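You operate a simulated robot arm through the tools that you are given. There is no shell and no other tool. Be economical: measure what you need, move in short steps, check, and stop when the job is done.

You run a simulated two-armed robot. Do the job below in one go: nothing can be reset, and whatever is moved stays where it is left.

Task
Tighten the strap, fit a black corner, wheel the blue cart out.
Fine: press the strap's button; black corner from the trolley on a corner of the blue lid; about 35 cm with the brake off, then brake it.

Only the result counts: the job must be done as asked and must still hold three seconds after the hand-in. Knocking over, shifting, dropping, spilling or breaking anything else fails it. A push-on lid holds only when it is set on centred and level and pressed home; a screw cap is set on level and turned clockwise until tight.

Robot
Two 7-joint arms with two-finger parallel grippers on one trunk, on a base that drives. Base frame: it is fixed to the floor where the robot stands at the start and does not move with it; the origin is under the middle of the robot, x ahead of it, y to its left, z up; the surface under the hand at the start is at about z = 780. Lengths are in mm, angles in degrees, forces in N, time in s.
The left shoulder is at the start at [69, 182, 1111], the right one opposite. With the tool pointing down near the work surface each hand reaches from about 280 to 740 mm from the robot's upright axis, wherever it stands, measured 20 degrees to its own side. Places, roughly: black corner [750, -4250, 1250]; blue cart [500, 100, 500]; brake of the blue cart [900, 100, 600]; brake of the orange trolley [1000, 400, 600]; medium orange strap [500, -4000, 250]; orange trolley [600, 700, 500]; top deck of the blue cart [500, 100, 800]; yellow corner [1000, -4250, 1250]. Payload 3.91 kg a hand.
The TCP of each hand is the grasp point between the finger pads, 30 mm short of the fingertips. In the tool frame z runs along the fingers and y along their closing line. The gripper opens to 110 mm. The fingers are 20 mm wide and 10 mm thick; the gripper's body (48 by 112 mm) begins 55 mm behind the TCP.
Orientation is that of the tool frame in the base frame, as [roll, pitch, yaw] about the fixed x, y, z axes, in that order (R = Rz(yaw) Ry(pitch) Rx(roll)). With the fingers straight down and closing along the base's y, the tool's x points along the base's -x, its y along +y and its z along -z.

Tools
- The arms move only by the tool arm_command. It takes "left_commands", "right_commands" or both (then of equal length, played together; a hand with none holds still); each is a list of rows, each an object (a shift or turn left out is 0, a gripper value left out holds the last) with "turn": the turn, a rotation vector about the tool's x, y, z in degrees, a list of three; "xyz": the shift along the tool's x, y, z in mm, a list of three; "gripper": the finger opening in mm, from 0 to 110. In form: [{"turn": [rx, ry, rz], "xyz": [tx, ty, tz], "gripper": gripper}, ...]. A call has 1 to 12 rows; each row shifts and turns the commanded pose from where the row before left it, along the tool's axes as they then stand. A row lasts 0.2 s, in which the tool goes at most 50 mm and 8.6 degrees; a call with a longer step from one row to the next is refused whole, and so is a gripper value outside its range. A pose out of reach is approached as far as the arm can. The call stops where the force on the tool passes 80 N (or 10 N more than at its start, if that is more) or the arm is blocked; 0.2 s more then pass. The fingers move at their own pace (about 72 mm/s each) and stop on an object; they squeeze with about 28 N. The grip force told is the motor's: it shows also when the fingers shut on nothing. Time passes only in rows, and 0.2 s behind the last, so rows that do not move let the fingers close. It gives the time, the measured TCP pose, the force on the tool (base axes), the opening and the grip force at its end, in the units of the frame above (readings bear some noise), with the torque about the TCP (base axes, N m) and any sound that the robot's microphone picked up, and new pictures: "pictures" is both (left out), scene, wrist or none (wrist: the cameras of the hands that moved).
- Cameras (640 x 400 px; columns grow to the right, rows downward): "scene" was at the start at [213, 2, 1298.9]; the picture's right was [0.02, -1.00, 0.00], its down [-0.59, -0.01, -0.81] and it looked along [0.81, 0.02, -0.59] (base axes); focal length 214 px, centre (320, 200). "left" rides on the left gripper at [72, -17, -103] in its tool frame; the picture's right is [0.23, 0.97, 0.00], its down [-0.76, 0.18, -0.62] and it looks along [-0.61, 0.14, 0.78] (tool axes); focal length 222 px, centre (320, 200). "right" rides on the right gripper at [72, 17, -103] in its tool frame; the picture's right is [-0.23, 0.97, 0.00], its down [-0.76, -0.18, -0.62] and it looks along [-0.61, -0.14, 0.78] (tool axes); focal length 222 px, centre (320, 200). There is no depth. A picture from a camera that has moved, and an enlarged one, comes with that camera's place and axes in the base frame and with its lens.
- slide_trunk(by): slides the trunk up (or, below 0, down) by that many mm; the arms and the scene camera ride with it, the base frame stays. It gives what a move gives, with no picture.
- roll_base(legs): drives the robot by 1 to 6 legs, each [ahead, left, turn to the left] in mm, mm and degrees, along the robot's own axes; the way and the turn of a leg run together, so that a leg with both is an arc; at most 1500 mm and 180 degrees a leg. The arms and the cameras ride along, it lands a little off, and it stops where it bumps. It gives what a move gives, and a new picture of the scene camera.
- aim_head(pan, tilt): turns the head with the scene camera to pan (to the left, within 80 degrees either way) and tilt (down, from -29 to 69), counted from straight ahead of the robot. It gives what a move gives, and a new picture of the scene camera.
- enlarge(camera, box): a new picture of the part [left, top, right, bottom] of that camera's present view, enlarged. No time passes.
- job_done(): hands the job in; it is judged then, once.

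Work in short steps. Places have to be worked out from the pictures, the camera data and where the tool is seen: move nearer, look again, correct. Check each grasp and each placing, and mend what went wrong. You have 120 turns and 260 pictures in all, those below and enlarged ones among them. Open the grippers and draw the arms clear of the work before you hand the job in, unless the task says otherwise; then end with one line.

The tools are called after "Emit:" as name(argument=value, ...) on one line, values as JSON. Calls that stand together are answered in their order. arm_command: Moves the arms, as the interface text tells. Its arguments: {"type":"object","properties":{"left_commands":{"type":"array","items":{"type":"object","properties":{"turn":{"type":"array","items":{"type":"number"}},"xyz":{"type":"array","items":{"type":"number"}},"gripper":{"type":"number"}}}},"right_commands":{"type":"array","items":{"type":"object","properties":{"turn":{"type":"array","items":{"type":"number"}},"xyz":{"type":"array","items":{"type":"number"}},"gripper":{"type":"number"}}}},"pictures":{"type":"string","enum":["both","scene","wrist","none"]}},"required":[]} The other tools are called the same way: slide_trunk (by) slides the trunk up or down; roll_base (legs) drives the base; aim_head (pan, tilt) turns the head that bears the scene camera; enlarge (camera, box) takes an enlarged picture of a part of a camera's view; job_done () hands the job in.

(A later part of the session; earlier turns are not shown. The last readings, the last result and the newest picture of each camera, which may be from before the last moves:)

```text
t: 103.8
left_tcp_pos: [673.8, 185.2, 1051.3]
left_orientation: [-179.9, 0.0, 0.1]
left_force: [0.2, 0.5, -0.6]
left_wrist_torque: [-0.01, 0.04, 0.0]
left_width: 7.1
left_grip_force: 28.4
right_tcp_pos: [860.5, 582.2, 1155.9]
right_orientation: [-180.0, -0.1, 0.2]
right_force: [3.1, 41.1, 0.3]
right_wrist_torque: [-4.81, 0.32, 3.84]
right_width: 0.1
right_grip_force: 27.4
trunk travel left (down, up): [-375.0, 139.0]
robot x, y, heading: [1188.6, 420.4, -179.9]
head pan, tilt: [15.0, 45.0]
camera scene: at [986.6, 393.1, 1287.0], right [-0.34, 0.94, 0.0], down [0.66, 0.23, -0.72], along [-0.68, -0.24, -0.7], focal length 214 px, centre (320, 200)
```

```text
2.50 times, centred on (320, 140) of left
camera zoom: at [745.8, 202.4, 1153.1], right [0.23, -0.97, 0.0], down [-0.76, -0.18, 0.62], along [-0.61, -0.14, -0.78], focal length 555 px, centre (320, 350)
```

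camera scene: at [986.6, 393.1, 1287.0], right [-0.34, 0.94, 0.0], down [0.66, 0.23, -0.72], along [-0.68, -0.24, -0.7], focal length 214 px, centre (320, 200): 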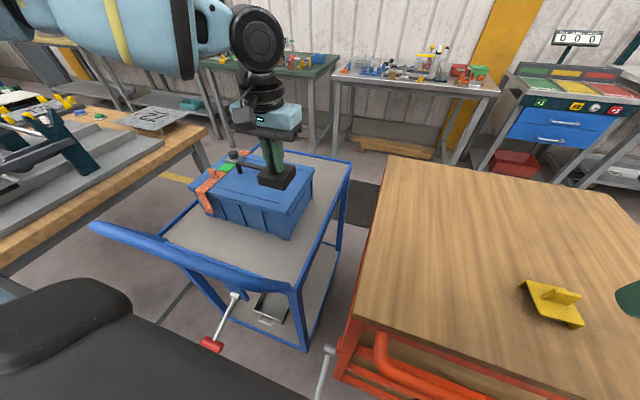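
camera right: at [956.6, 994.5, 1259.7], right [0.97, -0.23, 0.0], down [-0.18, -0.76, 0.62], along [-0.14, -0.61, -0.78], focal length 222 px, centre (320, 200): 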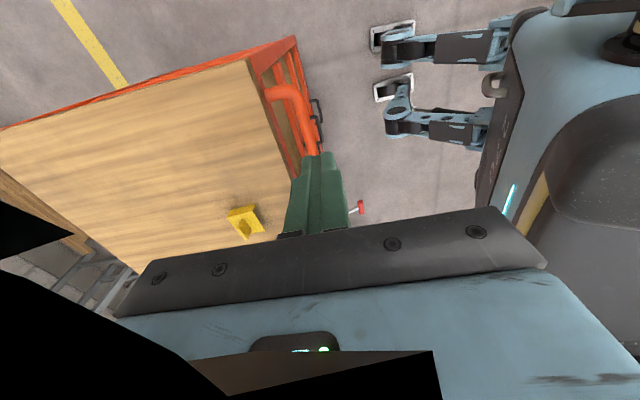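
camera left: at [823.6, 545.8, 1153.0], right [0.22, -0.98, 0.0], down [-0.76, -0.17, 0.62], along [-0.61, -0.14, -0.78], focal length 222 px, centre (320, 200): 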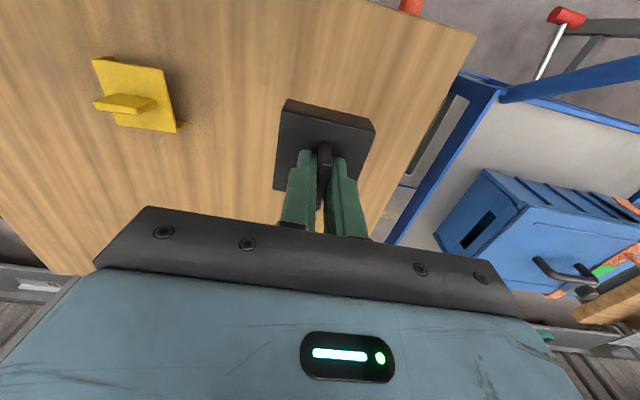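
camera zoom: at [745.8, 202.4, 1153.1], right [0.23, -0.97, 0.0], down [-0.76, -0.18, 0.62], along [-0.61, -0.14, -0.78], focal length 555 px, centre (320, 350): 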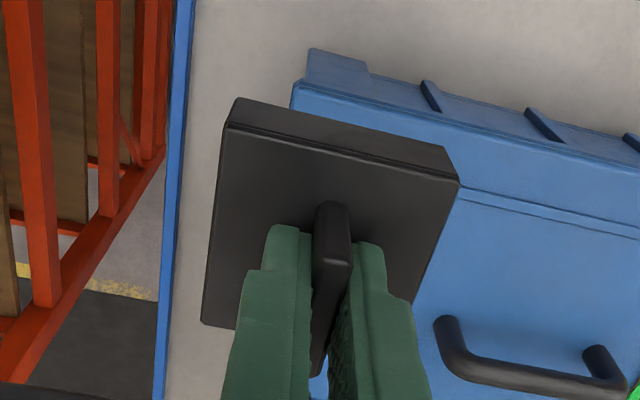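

The head seems to be touching the right arm (41 N on it). I turn the head back and move the right hand outwards.

Emit:
aim_head(pan=32, tilt=45)

Emit:
arm_command(right_commands=[{"xyz": [-10, -20, 0]}, {"xyz": [-15, -30, 0]}, {"xyz": [-15, -30, 10]}, {"xyz": [-15, -30, 10]}], pictures="none")

Emit:
enlarge(camera="scene", box=[230, 120, 400, 240])

```text
t: 104.6
left_tcp_pos: [674.0, 185.9, 1050.4]
left_orientation: [-180.0, 0.1, 0.1]
left_force: [-0.8, 0.5, 0.0]
left_wrist_torque: [-0.01, 0.05, -0.02]
left_width: 7.1
left_grip_force: 27.9
right_tcp_pos: [860.6, 580.8, 1156.3]
right_orientation: [179.8, -0.1, -0.1]
right_force: [-0.3, 0.4, -0.6]
right_wrist_torque: [-0.01, 0.02, 0.01]
right_width: 0.1
right_grip_force: 27.8
trunk travel left (down, up): [-375.0, 139.0]
robot x, y, heading: [1186.5, 420.0, -180.2]
head pan, tilt: [32.0, 45.0]
camera scene: at [995.0, 377.7, 1285.7], right [-0.53, 0.85, 0.0], down [0.6, 0.37, -0.71], along [-0.6, -0.37, -0.71], focal length 214 px, centre (320, 200)
```

scene: 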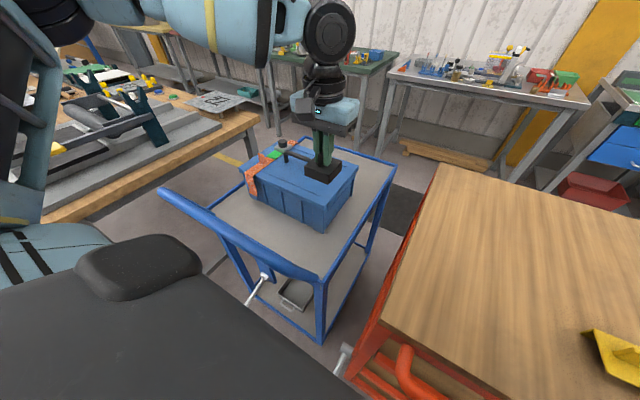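

```text
t: 105.6
left_tcp_pos: [673.7, 187.8, 1050.5]
left_orientation: [179.9, -0.1, 0.0]
left_force: [0.0, 0.4, -0.4]
left_wrist_torque: [-0.03, -0.02, 0.0]
left_width: 7.0
left_grip_force: 27.8
right_tcp_pos: [809.1, 694.1, 1137.8]
right_orientation: [179.8, 0.0, -0.1]
right_force: [-0.6, -0.1, 0.2]
right_wrist_torque: [-0.03, -0.01, 0.02]
right_width: 0.0
right_grip_force: 28.0
trunk travel left (down, up): [-375.0, 139.0]
robot x, y, heading: [1185.6, 422.1, -180.0]
head pan, tilt: [32.0, 45.0]
```

```text
3.33 times, centred on (315, 180) of scene
camera zoom: at [995.1, 378.4, 1285.7], right [-0.53, 0.85, 0.0], down [0.6, 0.37, -0.71], along [-0.6, -0.38, -0.71], focal length 715 px, centre (337, 267)
```

zoom: 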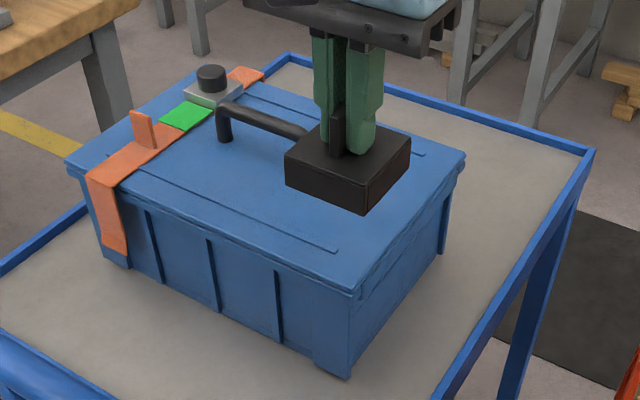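

Lid corner reads [685–690, 202] and the guard's outer faces sit at TCP +29. I move to about [669,183] and descend to z≈975 for a closer look.

Emit:
arm_command(left_commands=[{"xyz": [-4, 3.5, 5]}, {"xyz": [0, 0, 10]}, {"xyz": [0, 0, 10]}, {"xyz": [0, 0, 10]}, {"xyz": [0, 0, 10]}, {"xyz": [0, 0, 10]}, {"xyz": [0, 0, 10]}, {"xyz": [0, 0, 6]}, {"xyz": [0, 0, 4]}], pictures="none")

Emit:
enlarge(camera="scene", box=[290, 150, 370, 210])

Emit:
enlarge(camera="left", box=[240, 70, 400, 190])

```text
t: 107.6
left_tcp_pos: [669.3, 180.4, 976.1]
left_orientation: [-180.0, 0.0, 0.0]
left_force: [0.6, 0.0, -0.1]
left_wrist_torque: [0.01, 0.01, 0.03]
left_width: 7.1
left_grip_force: 27.8
right_tcp_pos: [809.2, 692.4, 1135.9]
right_orientation: [179.9, 0.1, -0.2]
right_force: [-0.7, -0.1, 0.4]
right_wrist_torque: [0.0, 0.01, 0.01]
right_width: 0.3
right_grip_force: 28.3
trunk travel left (down, up): [-375.0, 139.0]
robot x, y, heading: [1187.2, 420.9, -180.1]
head pan, tilt: [32.0, 45.0]
```

```text
6.67 times, centred on (330, 180) of scene
camera zoom: at [995.0, 377.5, 1285.7], right [-0.53, 0.85, 0.0], down [0.6, 0.37, -0.71], along [-0.6, -0.37, -0.71], focal length 1430 px, centre (253, 333)
```

zoom: 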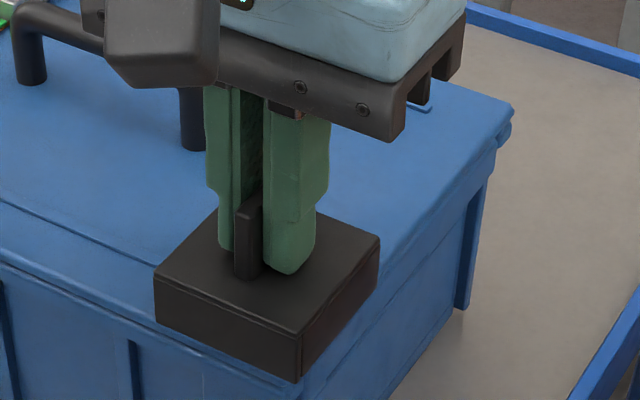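

```text
3.33 times, centred on (320, 130) of left
camera zoom: at [742.0, 197.3, 1078.8], right [0.23, -0.97, 0.0], down [-0.76, -0.18, 0.62], along [-0.61, -0.14, -0.78], focal length 740 px, centre (320, 433)
```

zoom: 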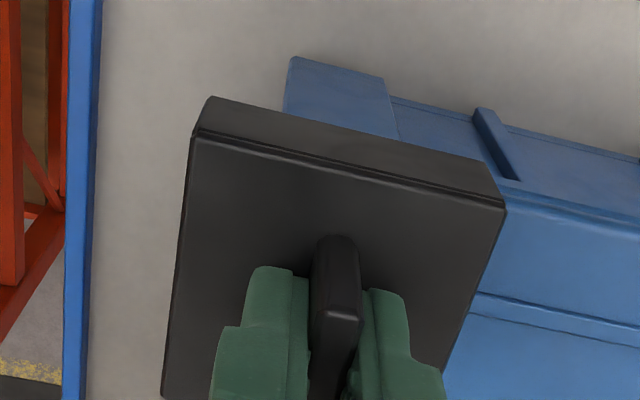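

Lid faces read x≈685 and y≈203; the guard's inner faces stand about 8 and 5 mm outside them. I shift in 3 mm in x and lower until the plate touches the lid.

Emit:
arm_command(left_commands=[{"xyz": [-3, 0, 5]}, {"xyz": [0, 0, 6]}, {"xyz": [0, 0, 6]}, {"xyz": [0, 0, 5]}, {"xyz": [0, 0, 4]}, {"xyz": [0, 0, 3]}, {"xyz": [0, 0, 3]}], pictures="none")

Emit:
enlarge(camera="scene", box=[290, 150, 370, 210])

Emit:
enlarge(camera="left", box=[240, 70, 400, 190])

```text
t: 109.2
left_tcp_pos: [667.0, 182.7, 942.1]
left_orientation: [-179.9, 0.0, 0.0]
left_force: [0.3, 0.7, -0.4]
left_wrist_torque: [-0.02, -0.01, 0.01]
left_width: 7.2
left_grip_force: 27.9
right_tcp_pos: [809.5, 693.0, 1137.1]
right_orientation: [179.8, -0.1, 0.0]
right_force: [-0.4, -0.3, -0.2]
right_wrist_torque: [0.02, 0.03, 0.02]
right_width: 0.0
right_grip_force: 27.6
trunk travel left (down, up): [-375.0, 139.0]
robot x, y, heading: [1185.0, 421.9, -179.7]
head pan, tilt: [32.0, 45.0]
```

```text
6.67 times, centred on (330, 180) of scene
camera zoom: at [995.0, 377.6, 1285.7], right [-0.53, 0.85, 0.0], down [0.6, 0.37, -0.71], along [-0.6, -0.37, -0.71], focal length 1430 px, centre (253, 333)
```

zoom: 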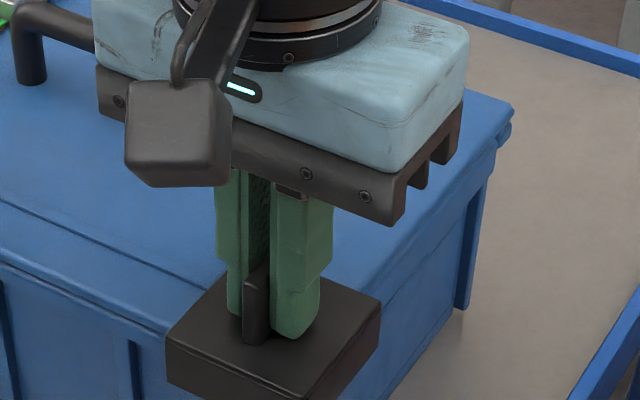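

```text
3.33 times, centred on (320, 130) of left
camera zoom: at [739.4, 198.8, 1045.6], right [0.23, -0.97, 0.0], down [-0.76, -0.18, 0.62], along [-0.61, -0.14, -0.78], focal length 740 px, centre (320, 433)
```

zoom: 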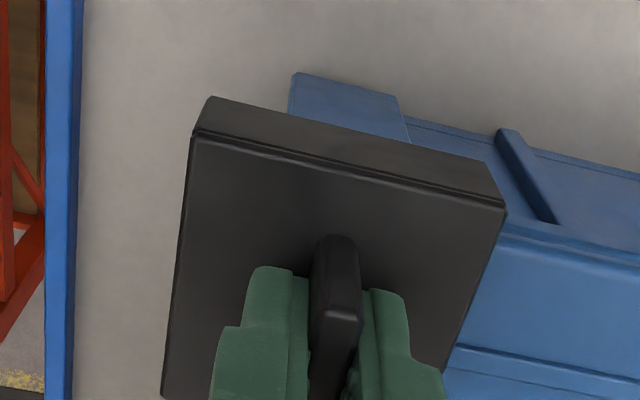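

The flanges are down past the lid rim with no contact yet. I keep lowering in small steps.

Emit:
arm_command(left_commands=[{"xyz": [0, 0, 2]}, {"xyz": [0, 0, 2]}, {"xyz": [0, 0, 1]}, {"xyz": [0, 0, 1]}], pictures="none")

```text
t: 110.2
left_tcp_pos: [667.4, 183.2, 942.4]
left_orientation: [180.0, 0.5, -0.1]
left_force: [1.3, -2.8, 33.6]
left_wrist_torque: [-0.17, -0.17, 0.01]
left_width: 6.7
left_grip_force: 28.0
right_tcp_pos: [811.3, 693.4, 1137.2]
right_orientation: [179.9, 0.1, -0.1]
right_force: [-0.1, 0.9, -0.5]
right_wrist_torque: [0.0, 0.01, -0.01]
right_width: 0.0
right_grip_force: 28.2
trunk travel left (down, up): [-375.0, 139.0]
robot x, y, heading: [1184.3, 419.2, -180.1]
head pan, tilt: [32.0, 45.0]
```

Contact at z≈942 matches the plate resting on the lid (33 N). I ease the load and slide inwards in -x until the flange meets the lid.

Emit:
arm_command(left_commands=[{"xyz": [0, 0, -4]}, {"xyz": [-2, 0, 0]}, {"xyz": [-2, 0, 0]}, {"xyz": [-2, 0, 0]}], pictures="none")

```text
t: 111.2
left_tcp_pos: [661.7, 182.1, 940.3]
left_orientation: [179.9, -0.1, 0.0]
left_force: [5.4, 1.9, 7.4]
left_wrist_torque: [0.04, 0.11, 0.05]
left_width: 7.0
left_grip_force: 28.3
right_tcp_pos: [811.7, 693.4, 1136.8]
right_orientation: [179.9, 0.1, -0.1]
right_force: [0.1, -0.7, -0.4]
right_wrist_torque: [-0.02, 0.01, 0.0]
right_width: 0.0
right_grip_force: 27.8
trunk travel left (down, up): [-375.0, 139.0]
robot x, y, heading: [1189.1, 417.9, -180.0]
head pan, tilt: [32.0, 45.0]
```

Emit:
arm_command(left_commands=[{"xyz": [-1.5, 0, 0]}, {"xyz": [-1.5, 0, 0]}, {"xyz": [0, 1.5, 0]}, {"xyz": [0, 1.5, 0]}], pictures="none")

Emit:
enlarge(camera="scene", box=[290, 165, 370, 225])

Emit:
enlarge(camera="left", box=[240, 70, 400, 190])

```text
t: 112.2
left_tcp_pos: [657.6, 179.7, 942.4]
left_orientation: [179.9, -0.1, 0.0]
left_force: [4.9, 1.5, 0.1]
left_wrist_torque: [0.06, -0.16, 0.19]
left_width: 7.0
left_grip_force: 27.8
right_tcp_pos: [809.2, 693.6, 1136.4]
right_orientation: [179.9, -0.1, -0.1]
right_force: [-0.4, 0.6, 0.1]
right_wrist_torque: [-0.05, 0.01, 0.0]
right_width: 0.0
right_grip_force: 28.3
trunk travel left (down, up): [-375.0, 139.0]
robot x, y, heading: [1181.7, 418.5, -179.8]
head pan, tilt: [32.0, 45.0]
```

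```text
6.67 times, centred on (330, 195) of scene
camera zoom: at [995.6, 377.7, 1285.7], right [-0.53, 0.85, 0.0], down [0.6, 0.37, -0.71], along [-0.6, -0.37, -0.71], focal length 1430 px, centre (253, 233)
```

zoom: 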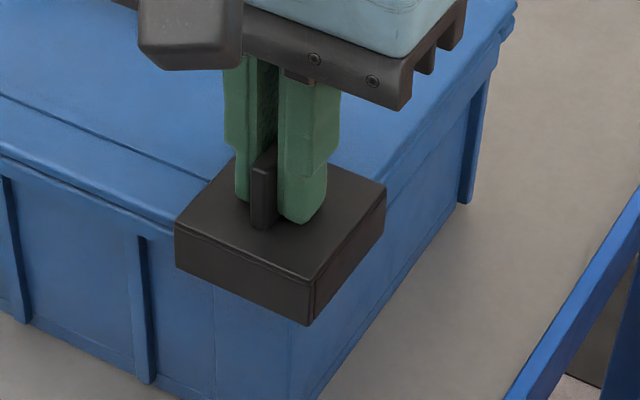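

```text
3.33 times, centred on (320, 130) of left
camera zoom: at [730.7, 196.6, 1044.4], right [0.23, -0.97, 0.0], down [-0.76, -0.18, 0.62], along [-0.61, -0.14, -0.78], focal length 740 px, centre (320, 433)
```

zoom: 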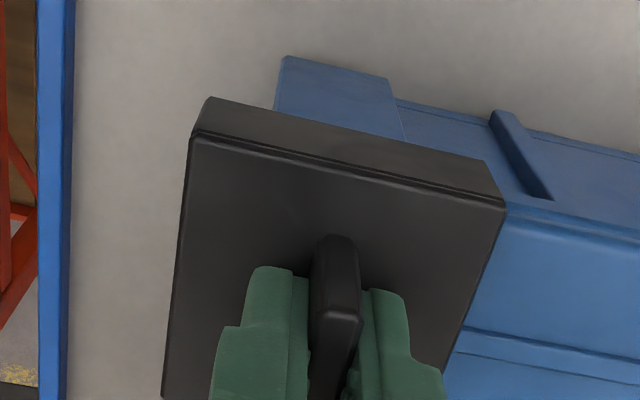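

The guard slides with about 5 N of drag. I continue in -x, then -y, watching for a firm stop.

Emit:
arm_command(left_commands=[{"xyz": [-1.5, 0, 1]}, {"xyz": [-1.5, 0, 0]}], pictures="none")

Emit:
arm_command(left_commands=[{"xyz": [0, 1.5, 0]}, {"xyz": [0, 1.5, 0]}], pictures="none")

```text
t: 112.8
left_tcp_pos: [655.8, 178.4, 942.0]
left_orientation: [-180.0, 0.0, -0.2]
left_force: [12.3, 3.7, 8.1]
left_wrist_torque: [0.01, -0.39, 0.35]
left_width: 6.8
left_grip_force: 28.1
right_tcp_pos: [811.6, 694.3, 1137.1]
right_orientation: [179.9, 0.2, 0.0]
right_force: [0.3, -0.4, 0.8]
right_wrist_torque: [-0.02, -0.01, 0.01]
right_width: 0.1
right_grip_force: 28.3
trunk travel left (down, up): [-375.0, 139.0]
robot x, y, heading: [1185.5, 421.1, -179.9]
head pan, tilt: [32.0, 45.0]
```

```text
t: 113.4
left_tcp_pos: [655.9, 176.0, 941.5]
left_orientation: [-179.9, 0.1, -0.1]
left_force: [6.7, 5.3, 2.8]
left_wrist_torque: [0.17, -0.17, 0.28]
left_width: 7.1
left_grip_force: 28.2
right_tcp_pos: [809.8, 694.7, 1136.9]
right_orientation: [179.9, 0.1, -0.1]
right_force: [-0.3, -0.4, 0.7]
right_wrist_torque: [0.03, 0.01, -0.03]
right_width: 0.1
right_grip_force: 28.3
trunk travel left (down, up): [-375.0, 139.0]
robot x, y, heading: [1184.0, 420.9, 180.3]
head pan, tilt: [32.0, 45.0]
```

Emit:
arm_command(left_commands=[{"xyz": [0, 1.5, 0]}, {"xyz": [0, 1.5, 0]}], pictures="none")

Emit:
enlarge(camera="scene", box=[290, 165, 370, 225])

```text
t: 114.0
left_tcp_pos: [654.7, 174.0, 942.1]
left_orientation: [-180.0, 0.2, 0.0]
left_force: [4.1, 10.2, 6.8]
left_wrist_torque: [0.26, -0.07, 0.27]
left_width: 7.1
left_grip_force: 27.6
right_tcp_pos: [810.2, 694.6, 1137.2]
right_orientation: [179.9, 0.0, -0.1]
right_force: [0.0, 0.7, 0.3]
right_wrist_torque: [-0.02, 0.03, 0.0]
right_width: 0.1
right_grip_force: 28.5
trunk travel left (down, up): [-375.0, 139.0]
robot x, y, heading: [1189.4, 421.4, 180.0]
head pan, tilt: [32.0, 45.0]
```

```text
6.67 times, centred on (330, 195) of scene
camera zoom: at [995.9, 379.0, 1285.9], right [-0.53, 0.85, 0.0], down [0.6, 0.37, -0.71], along [-0.6, -0.38, -0.71], focal length 1430 px, centre (253, 233)
```

zoom: 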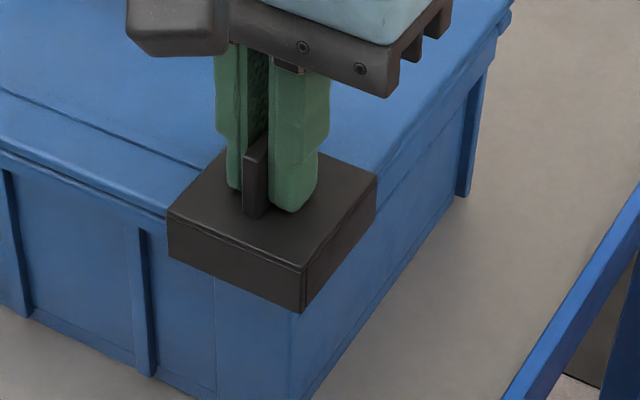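

Both flanges are against the lid, and the box hasn't moved (the rib is at the same pixels). I press straight down to seat the guard.

Emit:
arm_command(left_commands=[{"xyz": [0, 0, 2]}, {"xyz": [0, 0, 2]}, {"xyz": [0, 0, 2]}, {"xyz": [0, 0, 2]}], pictures="none")

```text
t: 115.0
left_tcp_pos: [656.1, 174.4, 940.6]
left_orientation: [180.0, 1.0, -0.1]
left_force: [0.8, -4.9, 54.6]
left_wrist_torque: [-0.26, -0.71, 0.15]
left_width: 6.9
left_grip_force: 28.2
right_tcp_pos: [813.0, 694.4, 1138.4]
right_orientation: [180.0, 0.1, -0.1]
right_force: [-0.4, 0.5, -0.3]
right_wrist_torque: [0.01, 0.04, -0.02]
right_width: 0.1
right_grip_force: 27.8
trunk travel left (down, up): [-375.0, 139.0]
robot x, y, heading: [1185.0, 419.5, -179.8]
head pan, tilt: [32.0, 45.0]
```

Pressed with 55 N with no further travel, so it is seated. I unload, open wide enough to clear the fin, rise and inspect.

Emit:
arm_command(left_commands=[{"xyz": [0, 0, -6]}, {"gripper": 30}, {}, {"xyz": [0, 0, -10]}, {"xyz": [0, 0, -25]}, {"xyz": [0, 0, -40]}, {"xyz": [0, 0, -40]}], pictures="wrist")

Emit:
enlarge(camera="scene", box=[240, 130, 380, 230])

Emit:
enlarge(camera="left", box=[240, 40, 420, 180])

```text
t: 116.6
left_tcp_pos: [657.3, 174.2, 1055.6]
left_orientation: [-179.9, -0.1, 0.0]
left_force: [0.1, -0.1, 0.2]
left_wrist_torque: [0.06, 0.01, 0.0]
left_width: 30.0
left_grip_force: 0.0
right_tcp_pos: [810.4, 694.3, 1136.3]
right_orientation: [179.8, -0.1, -0.1]
right_force: [-0.2, -1.0, -0.3]
right_wrist_torque: [-0.01, 0.0, 0.0]
right_width: 0.1
right_grip_force: 27.8
trunk travel left (down, up): [-375.0, 139.0]
robot x, y, heading: [1188.0, 421.6, -179.9]
head pan, tilt: [32.0, 45.0]
camera left: at [729.3, 191.0, 1158.0], right [0.23, -0.97, 0.0], down [-0.76, -0.18, 0.62], along [-0.61, -0.14, -0.78], focal length 222 px, centre (320, 200)
```

left: 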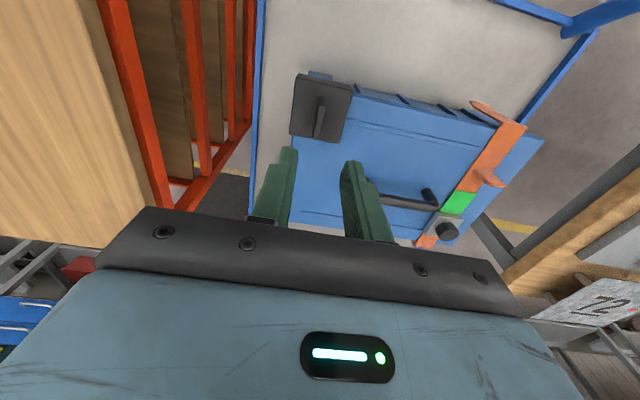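

```text
4.00 times, centred on (310, 180) of scene
camera zoom: at [995.7, 378.0, 1285.8], right [-0.53, 0.85, 0.0], down [0.6, 0.37, -0.71], along [-0.6, -0.38, -0.71], focal length 858 px, centre (360, 280)
```

zoom: 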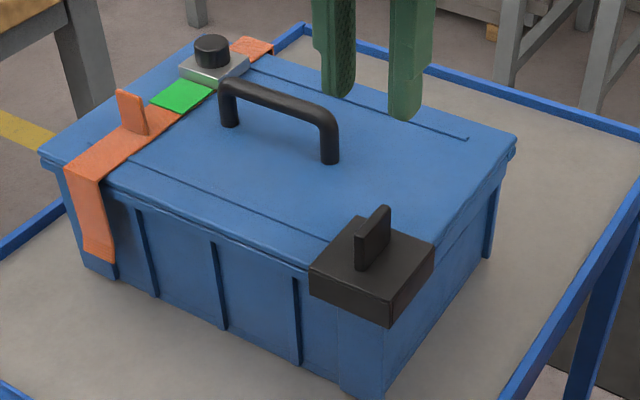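

```text
2.86 times, centred on (330, 110) of left
camera zoom: at [729.3, 191.0, 1158.0], right [0.23, -0.97, 0.0], down [-0.76, -0.18, 0.62], along [-0.61, -0.14, -0.78], focal length 635 px, centre (291, 457)
```

zoom: 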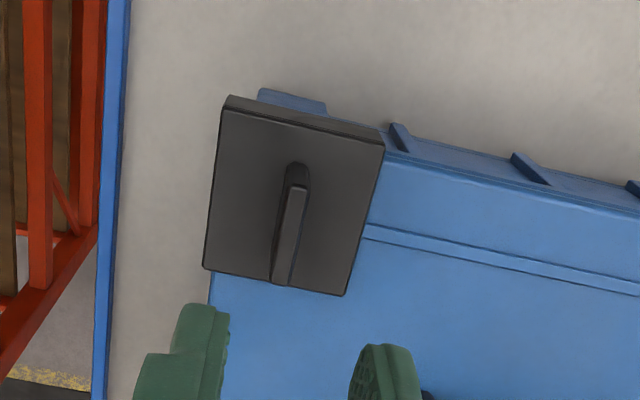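

The black corner sits level and flush on the lid corner. From two views, the cart's brake lever pivots near [822,61,622] with its knob near [946,57,570]. I back away and shift left so the left arm can come down in front of it.

Emit:
roll_base(legs=[[-230, 0, 0], [0, 200, 0]])

Emit:
arm_command(left_commands=[{"xyz": [35, 0, 0]}, {"xyz": [35, -15, 0]}, {"xyz": [35, -20, 0]}, {"xyz": [30, -20, 0]}], right_commands=[{"xyz": [10, -10, -10]}, {"xyz": [20, -10, -10]}, {"xyz": [20, -10, -10]}, {"xyz": [20, -10, -10]}], pictures="wrist")

```text
t: 120.3
left_tcp_pos: [885.3, -22.0, 1055.1]
left_orientation: [-180.0, 0.0, -0.3]
left_force: [-0.5, -0.7, -0.5]
left_wrist_torque: [0.02, 0.0, 0.02]
left_width: 30.1
left_grip_force: 0.0
right_tcp_pos: [1041.5, 496.5, 1136.8]
right_orientation: [179.9, 0.0, -0.5]
right_force: [0.4, 0.4, 0.0]
right_wrist_torque: [-0.02, -0.02, 0.0]
right_width: 0.1
right_grip_force: 28.2
trunk travel left (down, up): [-375.0, 139.0]
robot x, y, heading: [1419.2, 223.7, 179.8]
head pan, tilt: [32.0, 45.0]
camera scene: at [1225.3, 179.9, 1285.7], right [-0.53, 0.85, 0.0], down [0.6, 0.37, -0.71], along [-0.6, -0.37, -0.71], focal length 214 px, centre (320, 200)
```

scene: 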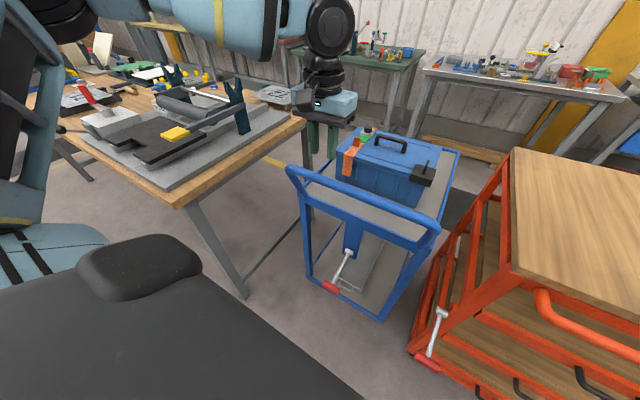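

```text
t: 121.3
left_tcp_pos: [1021.3, 31.4, 1057.6]
left_orientation: [-180.0, 0.1, -0.3]
left_force: [0.7, 0.4, 0.3]
left_wrist_torque: [0.0, 0.01, 0.03]
left_width: 30.0
left_grip_force: 0.1
right_tcp_pos: [1114.6, 536.8, 1176.1]
right_orientation: [179.9, 0.0, -0.4]
right_force: [0.9, 0.2, -0.3]
right_wrist_torque: [-0.05, 0.01, -0.03]
right_width: 0.1
right_grip_force: 27.8
trunk travel left (down, up): [-375.0, 139.0]
robot x, y, heading: [1417.2, 225.6, 179.5]
head pan, tilt: [32.0, 45.0]
camera right: at [1186.0, 521.0, 1279.4], right [-0.23, -0.97, 0.0], down [-0.76, 0.18, 0.62], along [-0.61, 0.14, -0.78], focal length 222 px, centre (320, 200)
camera left: at [1092.7, 48.2, 1158.5], right [0.22, -0.98, 0.0], down [-0.76, -0.17, 0.62], along [-0.61, -0.14, -0.78], focal length 222 px, centre (320, 200)
```

right: 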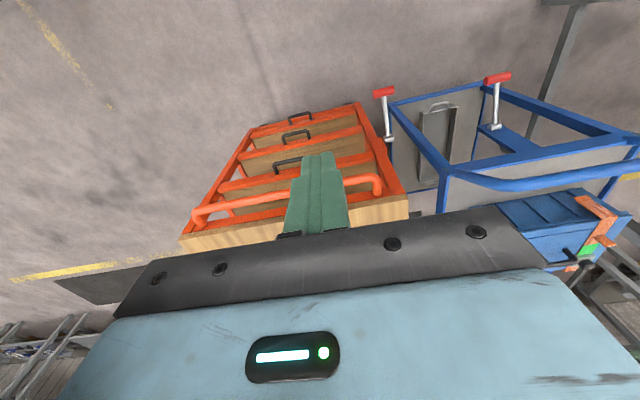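
left: 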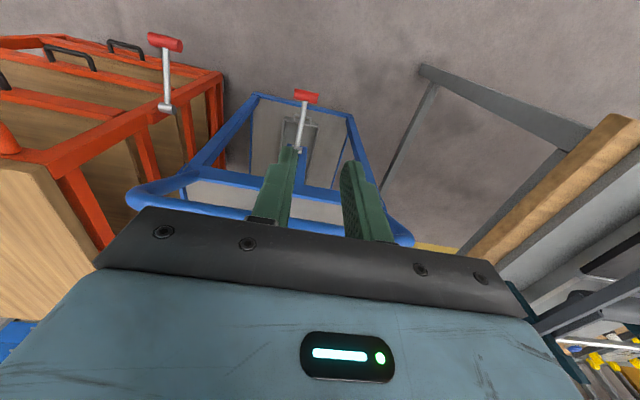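

Two wrist views agree on the knob at about [945,48,570], with the lever along x. I lower the trunk in two steps, with the hands clear of the handle at x≈906.

Emit:
slide_trunk(by=-200)

Emit:
slide_trunk(by=-150)

Emit:
aim_head(pan=25, tilt=40)

Emit:
enlarge(camera="left", box=[0, 0, 640, 400])

```text
t: 123.5
left_tcp_pos: [1021.2, 31.5, 854.6]
left_orientation: [-180.0, 0.0, -0.3]
left_force: [-0.4, 0.7, 0.8]
left_wrist_torque: [-0.03, -0.01, 0.01]
left_width: 30.0
left_grip_force: 0.1
right_tcp_pos: [1087.5, 536.4, 955.3]
right_orientation: [179.9, -4.7, -0.3]
right_force: [0.2, -0.5, -0.3]
right_wrist_torque: [0.0, 0.0, 0.01]
right_width: 0.0
right_grip_force: 28.3
trunk travel left (down, up): [-175.0, 339.0]
robot x, y, heading: [1418.6, 221.9, 179.8]
head pan, tilt: [32.0, 45.0]
```

```text
t: 125.2
left_tcp_pos: [1021.8, 31.5, 705.0]
left_orientation: [180.0, 0.1, -0.4]
left_force: [-0.1, 0.5, 0.9]
left_wrist_torque: [0.01, 0.01, -0.01]
left_width: 29.7
left_grip_force: 0.0
right_tcp_pos: [1040.4, 536.2, 773.5]
right_orientation: [179.9, -11.2, -0.4]
right_force: [0.0, 0.8, 0.1]
right_wrist_torque: [0.0, -0.01, 0.01]
right_width: 0.1
right_grip_force: 28.0
trunk travel left (down, up): [-25.0, 489.0]
robot x, y, heading: [1416.3, 217.2, 179.6]
head pan, tilt: [32.0, 45.0]
```

```text
t: 125.9
left_tcp_pos: [1021.2, 32.5, 705.3]
left_orientation: [-179.9, -0.1, -0.3]
left_force: [0.0, 0.1, 0.2]
left_wrist_torque: [0.0, 0.01, -0.01]
left_width: 29.9
left_grip_force: 0.1
right_tcp_pos: [1041.7, 535.2, 774.3]
right_orientation: [179.7, -11.3, -0.4]
right_force: [-0.1, 0.0, -0.2]
right_wrist_torque: [0.0, 0.0, 0.01]
right_width: 0.1
right_grip_force: 27.2
trunk travel left (down, up): [-25.0, 489.0]
robot x, y, heading: [1415.1, 219.5, 179.9]
head pan, tilt: [25.0, 40.0]
camera scene: at [1098.5, 187.8, 916.2], right [-0.42, 0.91, 0.0], down [0.58, 0.27, -0.77], along [-0.7, -0.32, -0.64], focal length 214 px, centre (320, 200)
```

scene: 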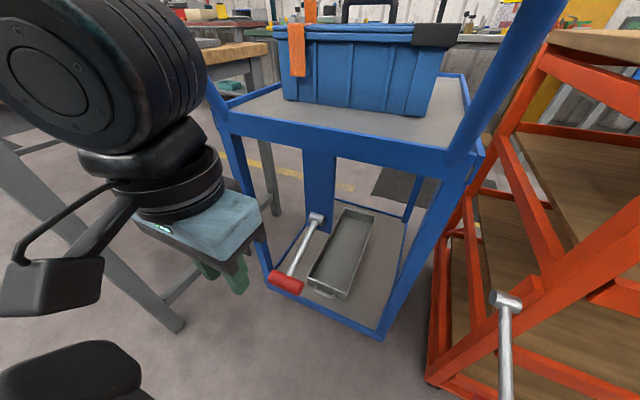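

```text
1.00 times, centred on (320, 200) of left (not enlarged: the box is as wide or as high as the picture)
camera zoom: at [1093.2, 48.7, 807.5], right [0.22, -0.98, 0.0], down [-0.76, -0.17, 0.62], along [-0.61, -0.14, -0.78], focal length 222 px, centre (320, 200)
```

zoom: 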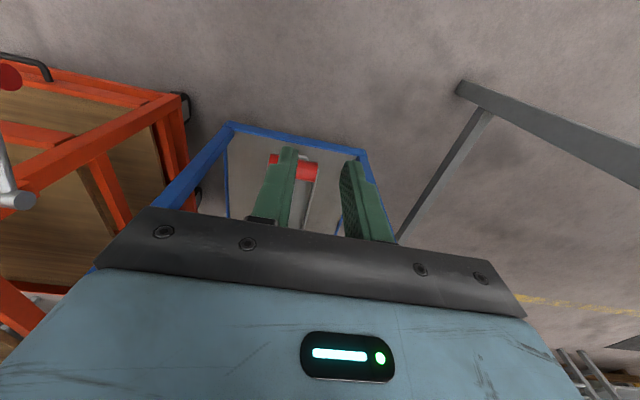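

Now the knob reads about [939,46,546], a T-bar along y. I descend in front of it with the fingers open, then move in so they straddle the bar's ends.

Emit:
arm_command(left_commands=[{"xyz": [0, -14, 30], "gripper": 90}, {"xyz": [0, 0, 40]}, {"xyz": [0, 0, 40]}, {"xyz": [0, 0, 40]}, {"xyz": [-15, 0, 5]}, {"xyz": [-20, 0, 0]}], pictures="both")

```text
t: 126.4
left_tcp_pos: [1015.4, 49.0, 671.2]
left_orientation: [-179.4, 1.0, 0.3]
left_force: [-2.6, -0.9, 0.8]
left_wrist_torque: [0.0, -0.2, -0.01]
left_width: 89.8
left_grip_force: 0.0
right_tcp_pos: [1041.1, 535.3, 774.4]
right_orientation: [179.6, -11.3, -0.5]
right_force: [-0.4, -0.3, 0.8]
right_wrist_torque: [0.02, 0.02, -0.02]
right_width: 0.0
right_grip_force: 28.3
trunk travel left (down, up): [-25.0, 489.0]
robot x, y, heading: [1417.2, 221.7, 179.7]
head pan, tilt: [25.0, 40.0]
stopped in row 2 (left hand): the force on the tool passed its limit at 150 N (the readings are from after the stop); the commanded pose is now the measured one
camera scene: at [1098.6, 187.7, 916.3], right [-0.42, 0.91, 0.0], down [0.58, 0.27, -0.77], along [-0.7, -0.32, -0.64], focal length 214 px, centre (320, 200)
camera left: at [1088.0, 65.1, 771.8], right [0.23, -0.97, -0.01], down [-0.75, -0.19, 0.63], along [-0.62, -0.14, -0.77], focal length 222 px, centre (320, 200)
```

scene: 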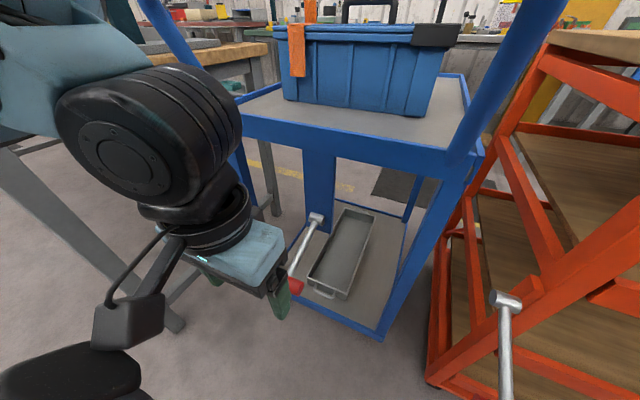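
left: 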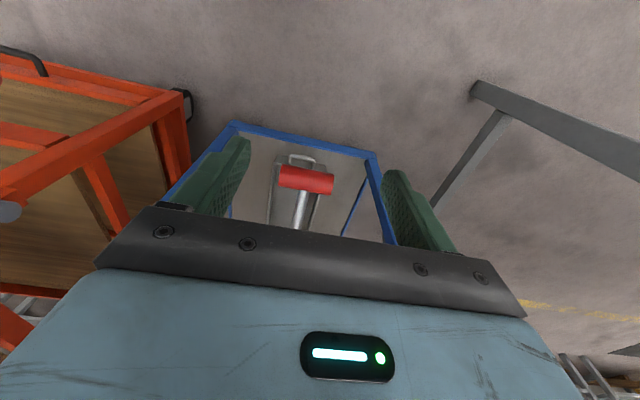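

A hard stop: the camera bracket evidently met my own chest. I lift slightly and back the base off 100 mm to get room, then extend the arm.

Emit:
arm_command(left_commands=[{"xyz": [0, 0, -10]}, {"xyz": [-5, 0, -15]}], pictures="none")

Emit:
roll_base(legs=[[-110, 0, 0]])

Emit:
arm_command(left_commands=[{"xyz": [-40, 0, 0]}, {"xyz": [-40, 0, 0]}, {"xyz": [-20, 0, 20]}, {"xyz": [0, 0, 30]}, {"xyz": [0, 0, 30]}, {"xyz": [0, 0, 30]}], pictures="both")

```text
t: 127.0
left_tcp_pos: [1010.7, 47.8, 694.2]
left_orientation: [-179.3, 0.9, 0.3]
left_force: [-0.3, -0.3, 0.2]
left_wrist_torque: [-0.02, 0.0, -0.02]
left_width: 90.0
left_grip_force: 0.1
right_tcp_pos: [1041.4, 536.1, 772.2]
right_orientation: [179.8, -11.4, -0.4]
right_force: [0.4, -0.2, 0.0]
right_wrist_torque: [-0.01, 0.0, 0.01]
right_width: 0.2
right_grip_force: 28.1
trunk travel left (down, up): [-25.0, 489.0]
robot x, y, heading: [1415.3, 219.3, 179.7]
head pan, tilt: [25.0, 40.0]
```

```text
t: 128.2
left_tcp_pos: [1119.9, 47.4, 692.8]
left_orientation: [-179.3, 0.9, 0.4]
left_force: [-1.0, -0.4, -0.1]
left_wrist_torque: [-0.02, 0.0, -0.01]
left_width: 89.9
left_grip_force: 0.2
right_tcp_pos: [1150.2, 533.7, 773.6]
right_orientation: [179.9, -11.4, -0.5]
right_force: [0.4, 0.9, 0.3]
right_wrist_torque: [0.02, 0.03, -0.03]
right_width: 0.0
right_grip_force: 27.6
trunk travel left (down, up): [-25.0, 489.0]
robot x, y, heading: [1525.5, 222.4, 179.7]
head pan, tilt: [25.0, 40.0]
camera scene: at [1207.1, 186.9, 916.4], right [-0.42, 0.91, 0.0], down [0.58, 0.27, -0.77], along [-0.7, -0.32, -0.64], focal length 214 px, centre (320, 200)
```

scene: 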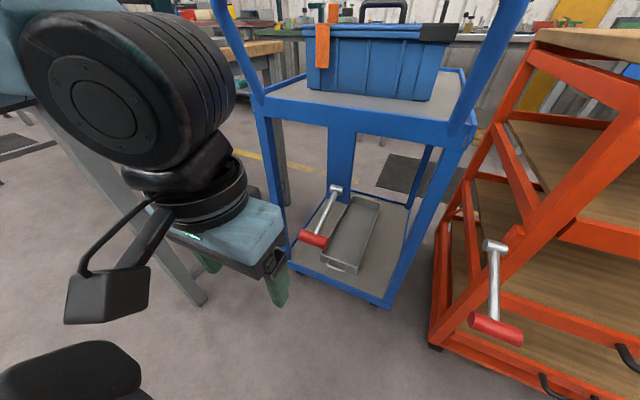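

```text
t: 129.6
left_tcp_pos: [1017.0, 47.8, 584.6]
left_orientation: [-179.4, 0.9, 0.3]
left_force: [-0.5, -0.3, 0.6]
left_wrist_torque: [-0.02, 0.0, -0.02]
left_width: 89.9
left_grip_force: 0.1
right_tcp_pos: [1149.7, 534.5, 773.5]
right_orientation: [179.9, -11.4, -0.5]
right_force: [-0.6, -0.1, -0.2]
right_wrist_torque: [-0.02, 0.02, 0.01]
right_width: 0.0
right_grip_force: 28.5
trunk travel left (down, up): [-25.0, 489.0]
robot x, y, heading: [1526.8, 225.8, 180.2]
head pan, tilt: [25.0, 40.0]
camera scene: at [1206.7, 186.9, 916.2], right [-0.42, 0.91, 0.0], down [0.58, 0.27, -0.77], along [-0.7, -0.32, -0.64], focal length 214 px, centre (320, 200)
camera left: at [1090.8, 64.7, 686.9], right [0.23, -0.97, -0.02], down [-0.75, -0.19, 0.63], along [-0.62, -0.14, -0.77], focal length 222 px, centre (320, 200)
```

scene: 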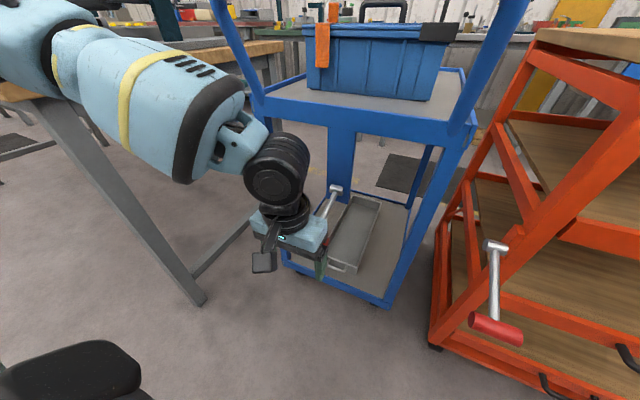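
left: 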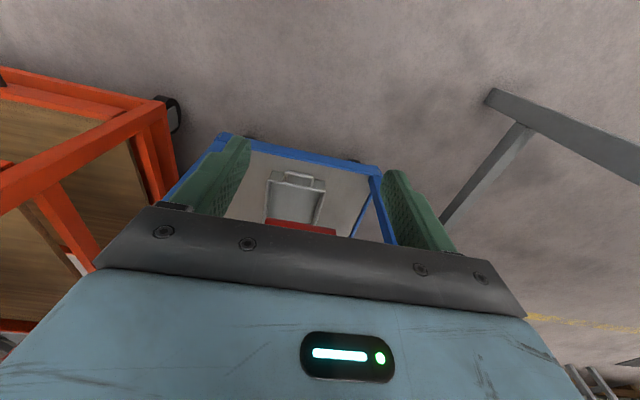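

Room is clear. I lower to knob height and move in so the fingers straddle the T-bar.

Emit:
arm_command(left_commands=[{"xyz": [0, 0, 20]}, {"xyz": [0, 0, 16]}, {"xyz": [-20, 0, 0]}, {"xyz": [-20, 0, 0]}, {"xyz": [-20, 0, 0]}, {"xyz": [-20, 0, 0]}], pictures="both")

Emit:
enlarge(camera="scene", box=[260, 160, 400, 290])

```text
t: 131.0
left_tcp_pos: [934.8, 48.4, 549.7]
left_orientation: [-179.4, 0.9, 0.2]
left_force: [0.3, -0.1, -0.2]
left_wrist_torque: [0.01, 0.0, -0.02]
left_width: 89.8
left_grip_force: 0.1
right_tcp_pos: [1148.6, 534.2, 773.0]
right_orientation: [179.8, -11.4, -0.4]
right_force: [-0.4, 1.0, 0.4]
right_wrist_torque: [-0.01, 0.0, -0.02]
right_width: 0.1
right_grip_force: 27.8
trunk travel left (down, up): [-25.0, 489.0]
robot x, y, heading: [1529.3, 222.8, 179.9]
head pan, tilt: [25.0, 40.0]
camera scene: at [1206.7, 186.9, 916.2], right [-0.42, 0.91, 0.0], down [0.58, 0.27, -0.77], along [-0.7, -0.32, -0.64], focal length 214 px, centre (320, 200)
camera left: at [1009.3, 63.8, 651.5], right [0.23, -0.97, -0.01], down [-0.75, -0.19, 0.63], along [-0.62, -0.14, -0.77], focal length 222 px, centre (320, 200)
```

scene: 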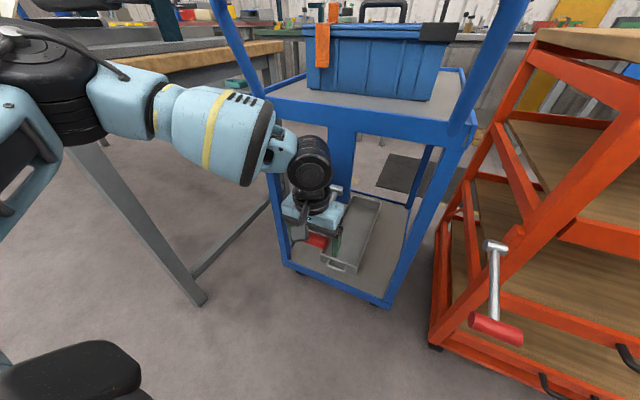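
left: 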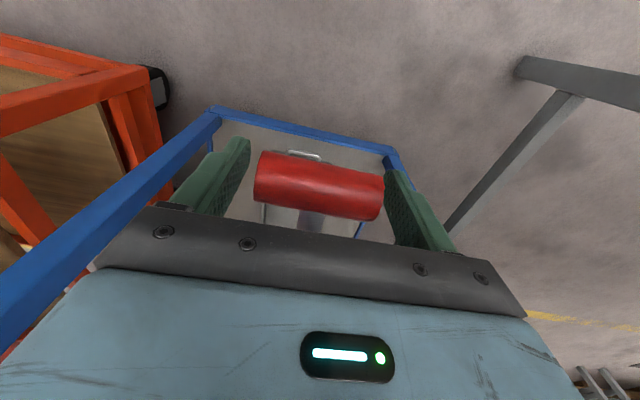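

```text
3.08 times, centred on (330, 225) of scene
camera zoom: at [1206.7, 186.9, 916.2], right [-0.42, 0.91, 0.0], down [0.58, 0.27, -0.77], along [-0.7, -0.32, -0.64], focal length 660 px, centre (289, 123)
```

zoom: 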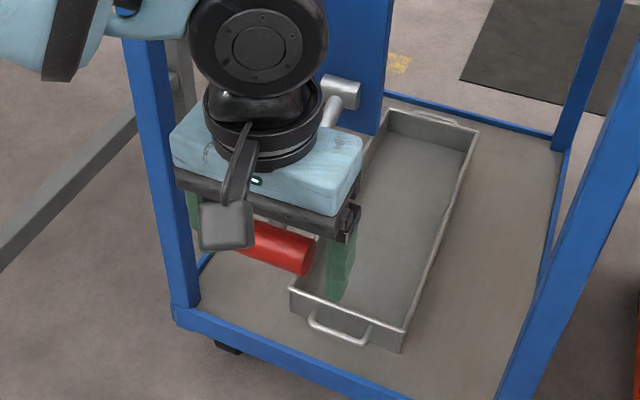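

The knob sits centred between the fingers. I close on it.

Emit:
arm_command(left_commands=[{"gripper": 20}, {}, {}, {}], pictures="wrist")

```text
t: 132.0
left_tcp_pos: [935.6, 51.6, 550.2]
left_orientation: [-179.3, 0.8, 0.1]
left_force: [-2.1, 22.8, -2.0]
left_wrist_torque: [-0.86, -0.18, -0.26]
left_width: 60.2
left_grip_force: 45.0
right_tcp_pos: [1149.0, 536.2, 772.5]
right_orientation: [179.8, -11.5, -0.4]
right_force: [0.3, 0.2, -0.4]
right_wrist_torque: [-0.01, 0.0, -0.01]
right_width: 0.0
right_grip_force: 27.9
trunk travel left (down, up): [-25.0, 489.0]
robot x, y, heading: [1526.1, 223.4, 179.8]
head pan, tilt: [25.0, 40.0]
camera left: at [1009.5, 66.1, 651.9], right [0.23, -0.97, -0.02], down [-0.75, -0.19, 0.63], along [-0.62, -0.13, -0.77], focal length 222 px, centre (320, 200)
```

left: 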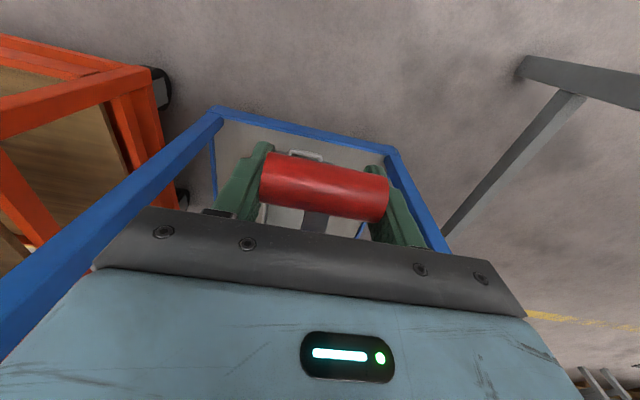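

Gripped (60 mm) with some side load, so I centre by 3 mm and then lift along the lever's arc a little, watching force and sound.

Emit:
arm_command(left_commands=[{"xyz": [0, -3, 0]}, {"xyz": [3, 0, -8]}, {"xyz": [3, 0, -8]}, {"xyz": [2, 0, -9]}], pictures="wrist")

Emit:
enlarge(camera="scene", box=[260, 160, 400, 290])

```text
t: 133.0
left_tcp_pos: [942.6, 50.7, 574.2]
left_orientation: [-179.5, 0.7, 0.5]
left_force: [-14.3, 6.5, -6.7]
left_wrist_torque: [-1.2, -1.07, -0.11]
left_width: 60.1
left_grip_force: 45.6
right_tcp_pos: [1147.8, 534.9, 773.4]
right_orientation: [179.7, -11.5, -0.3]
right_force: [0.3, -0.1, 0.0]
right_wrist_torque: [-0.01, 0.03, 0.0]
right_width: 0.0
right_grip_force: 27.7
trunk travel left (down, up): [-25.0, 489.0]
robot x, y, heading: [1525.6, 221.2, 179.9]
head pan, tilt: [25.0, 40.0]
camera left: at [1017.3, 66.8, 675.9], right [0.24, -0.97, -0.01], down [-0.75, -0.19, 0.63], along [-0.62, -0.14, -0.77], focal length 222 px, centre (320, 200)
```

left: 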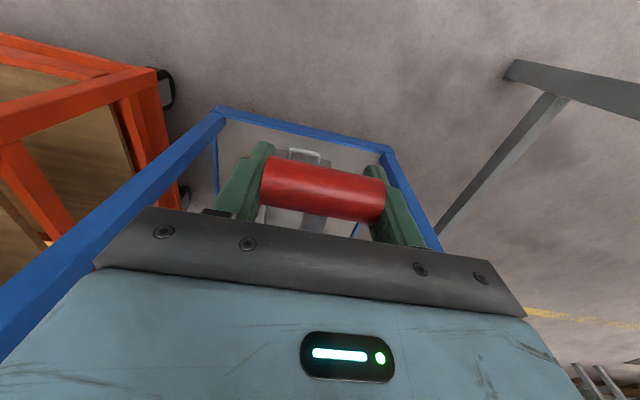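

```text
3.08 times, centred on (330, 225) of scene
camera zoom: at [1205.5, 187.1, 915.8], right [-0.42, 0.91, 0.0], down [0.58, 0.27, -0.77], along [-0.69, -0.32, -0.64], focal length 660 px, centre (289, 123)
```

zoom: 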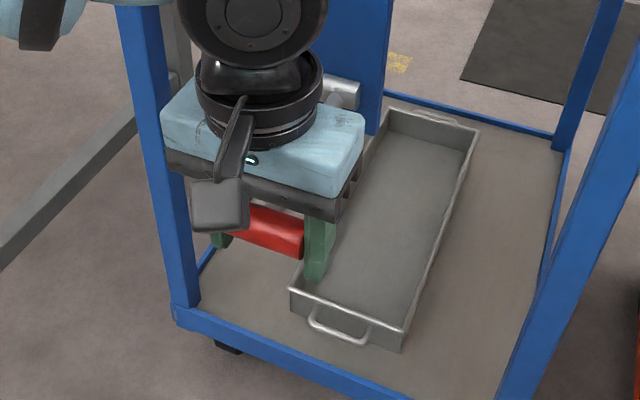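

The lever follows with little force. I continue upwards with a slight inward correction.

Emit:
arm_command(left_commands=[{"xyz": [-1, 0, -8]}, {"xyz": [0, 0, -8]}, {"xyz": [0, 0, -9]}, {"xyz": [-1, 0, -9]}], pictures="none")

```text
t: 134.0
left_tcp_pos: [946.3, 50.9, 609.4]
left_orientation: [-179.4, 0.7, 0.3]
left_force: [0.0, 2.0, -11.4]
left_wrist_torque: [-0.71, -1.35, 0.05]
left_width: 59.8
left_grip_force: 45.2
right_tcp_pos: [1148.7, 534.4, 773.8]
right_orientation: [179.7, -11.4, -0.4]
right_force: [-0.2, 0.0, -0.5]
right_wrist_torque: [0.02, -0.03, -0.06]
right_width: 0.0
right_grip_force: 28.2
trunk travel left (down, up): [-25.0, 489.0]
robot x, y, heading: [1522.3, 222.7, 179.8]
head pan, tilt: [25.0, 40.0]
```

Emit:
arm_command(left_commands=[{"xyz": [-1, 0, -9]}, {"xyz": [-2, 0, -9]}, {"xyz": [-3, 0, -8]}, {"xyz": [-4, 0, -8]}], pictures="wrist")

Emit:
enlarge(camera="scene", box=[260, 160, 400, 290])

```text
t: 135.0
left_tcp_pos: [935.1, 50.6, 643.4]
left_orientation: [-179.4, 0.5, 0.2]
left_force: [15.2, 9.7, -28.9]
left_wrist_torque: [-0.64, -0.06, -0.13]
left_width: 59.8
left_grip_force: 45.0
right_tcp_pos: [1148.7, 535.1, 772.1]
right_orientation: [179.7, -11.4, -0.3]
right_force: [-0.2, 0.1, -0.1]
right_wrist_torque: [0.0, -0.02, 0.03]
right_width: 0.0
right_grip_force: 27.7
trunk travel left (down, up): [-25.0, 489.0]
robot x, y, heading: [1525.4, 221.3, 179.9]
head pan, tilt: [25.0, 40.0]
camera left: at [1008.5, 66.3, 745.0], right [0.23, -0.97, -0.01], down [-0.75, -0.18, 0.63], along [-0.61, -0.14, -0.78], focal length 222 px, centre (320, 200)
```

left: 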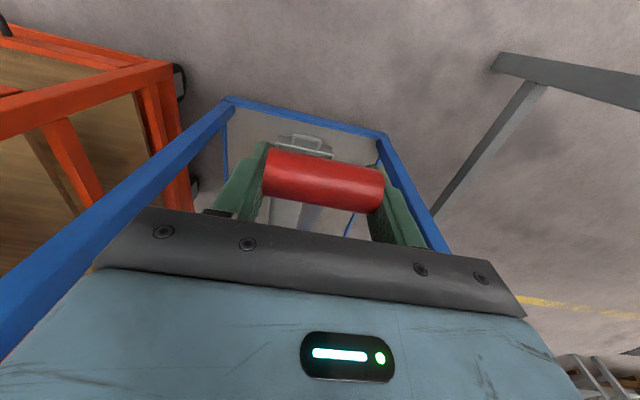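

```text
3.08 times, centred on (330, 225) of scene
camera zoom: at [1206.1, 187.5, 915.9], right [-0.42, 0.91, 0.0], down [0.58, 0.27, -0.77], along [-0.69, -0.32, -0.64], focal length 660 px, centre (289, 123)
```

zoom: 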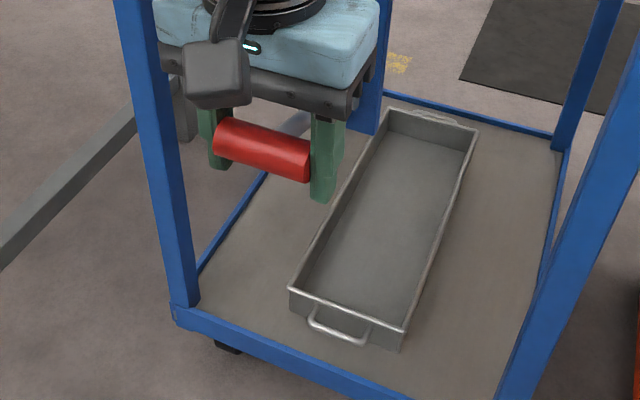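

Resistance is growing (29 N), possibly the end stop near +22°. I relieve the inward push and lift a little more.

Emit:
arm_command(left_commands=[{"xyz": [3, 0, -3]}, {"xyz": [0, 0, -4]}, {"xyz": [-1, 0, -4]}], pictures="none")

```text
t: 135.8
left_tcp_pos: [936.3, 49.3, 652.7]
left_orientation: [-179.3, 0.7, 0.2]
left_force: [-3.4, 15.3, -31.8]
left_wrist_torque: [-0.77, 0.14, -0.14]
left_width: 60.0
left_grip_force: 44.7
right_tcp_pos: [1146.7, 535.5, 773.6]
right_orientation: [179.8, -11.5, -0.5]
right_force: [-0.4, 0.0, -0.6]
right_wrist_torque: [0.0, 0.01, 0.02]
right_width: 0.0
right_grip_force: 28.1
trunk travel left (down, up): [-25.0, 489.0]
robot x, y, heading: [1525.9, 220.5, 179.7]
head pan, tilt: [25.0, 40.0]
```

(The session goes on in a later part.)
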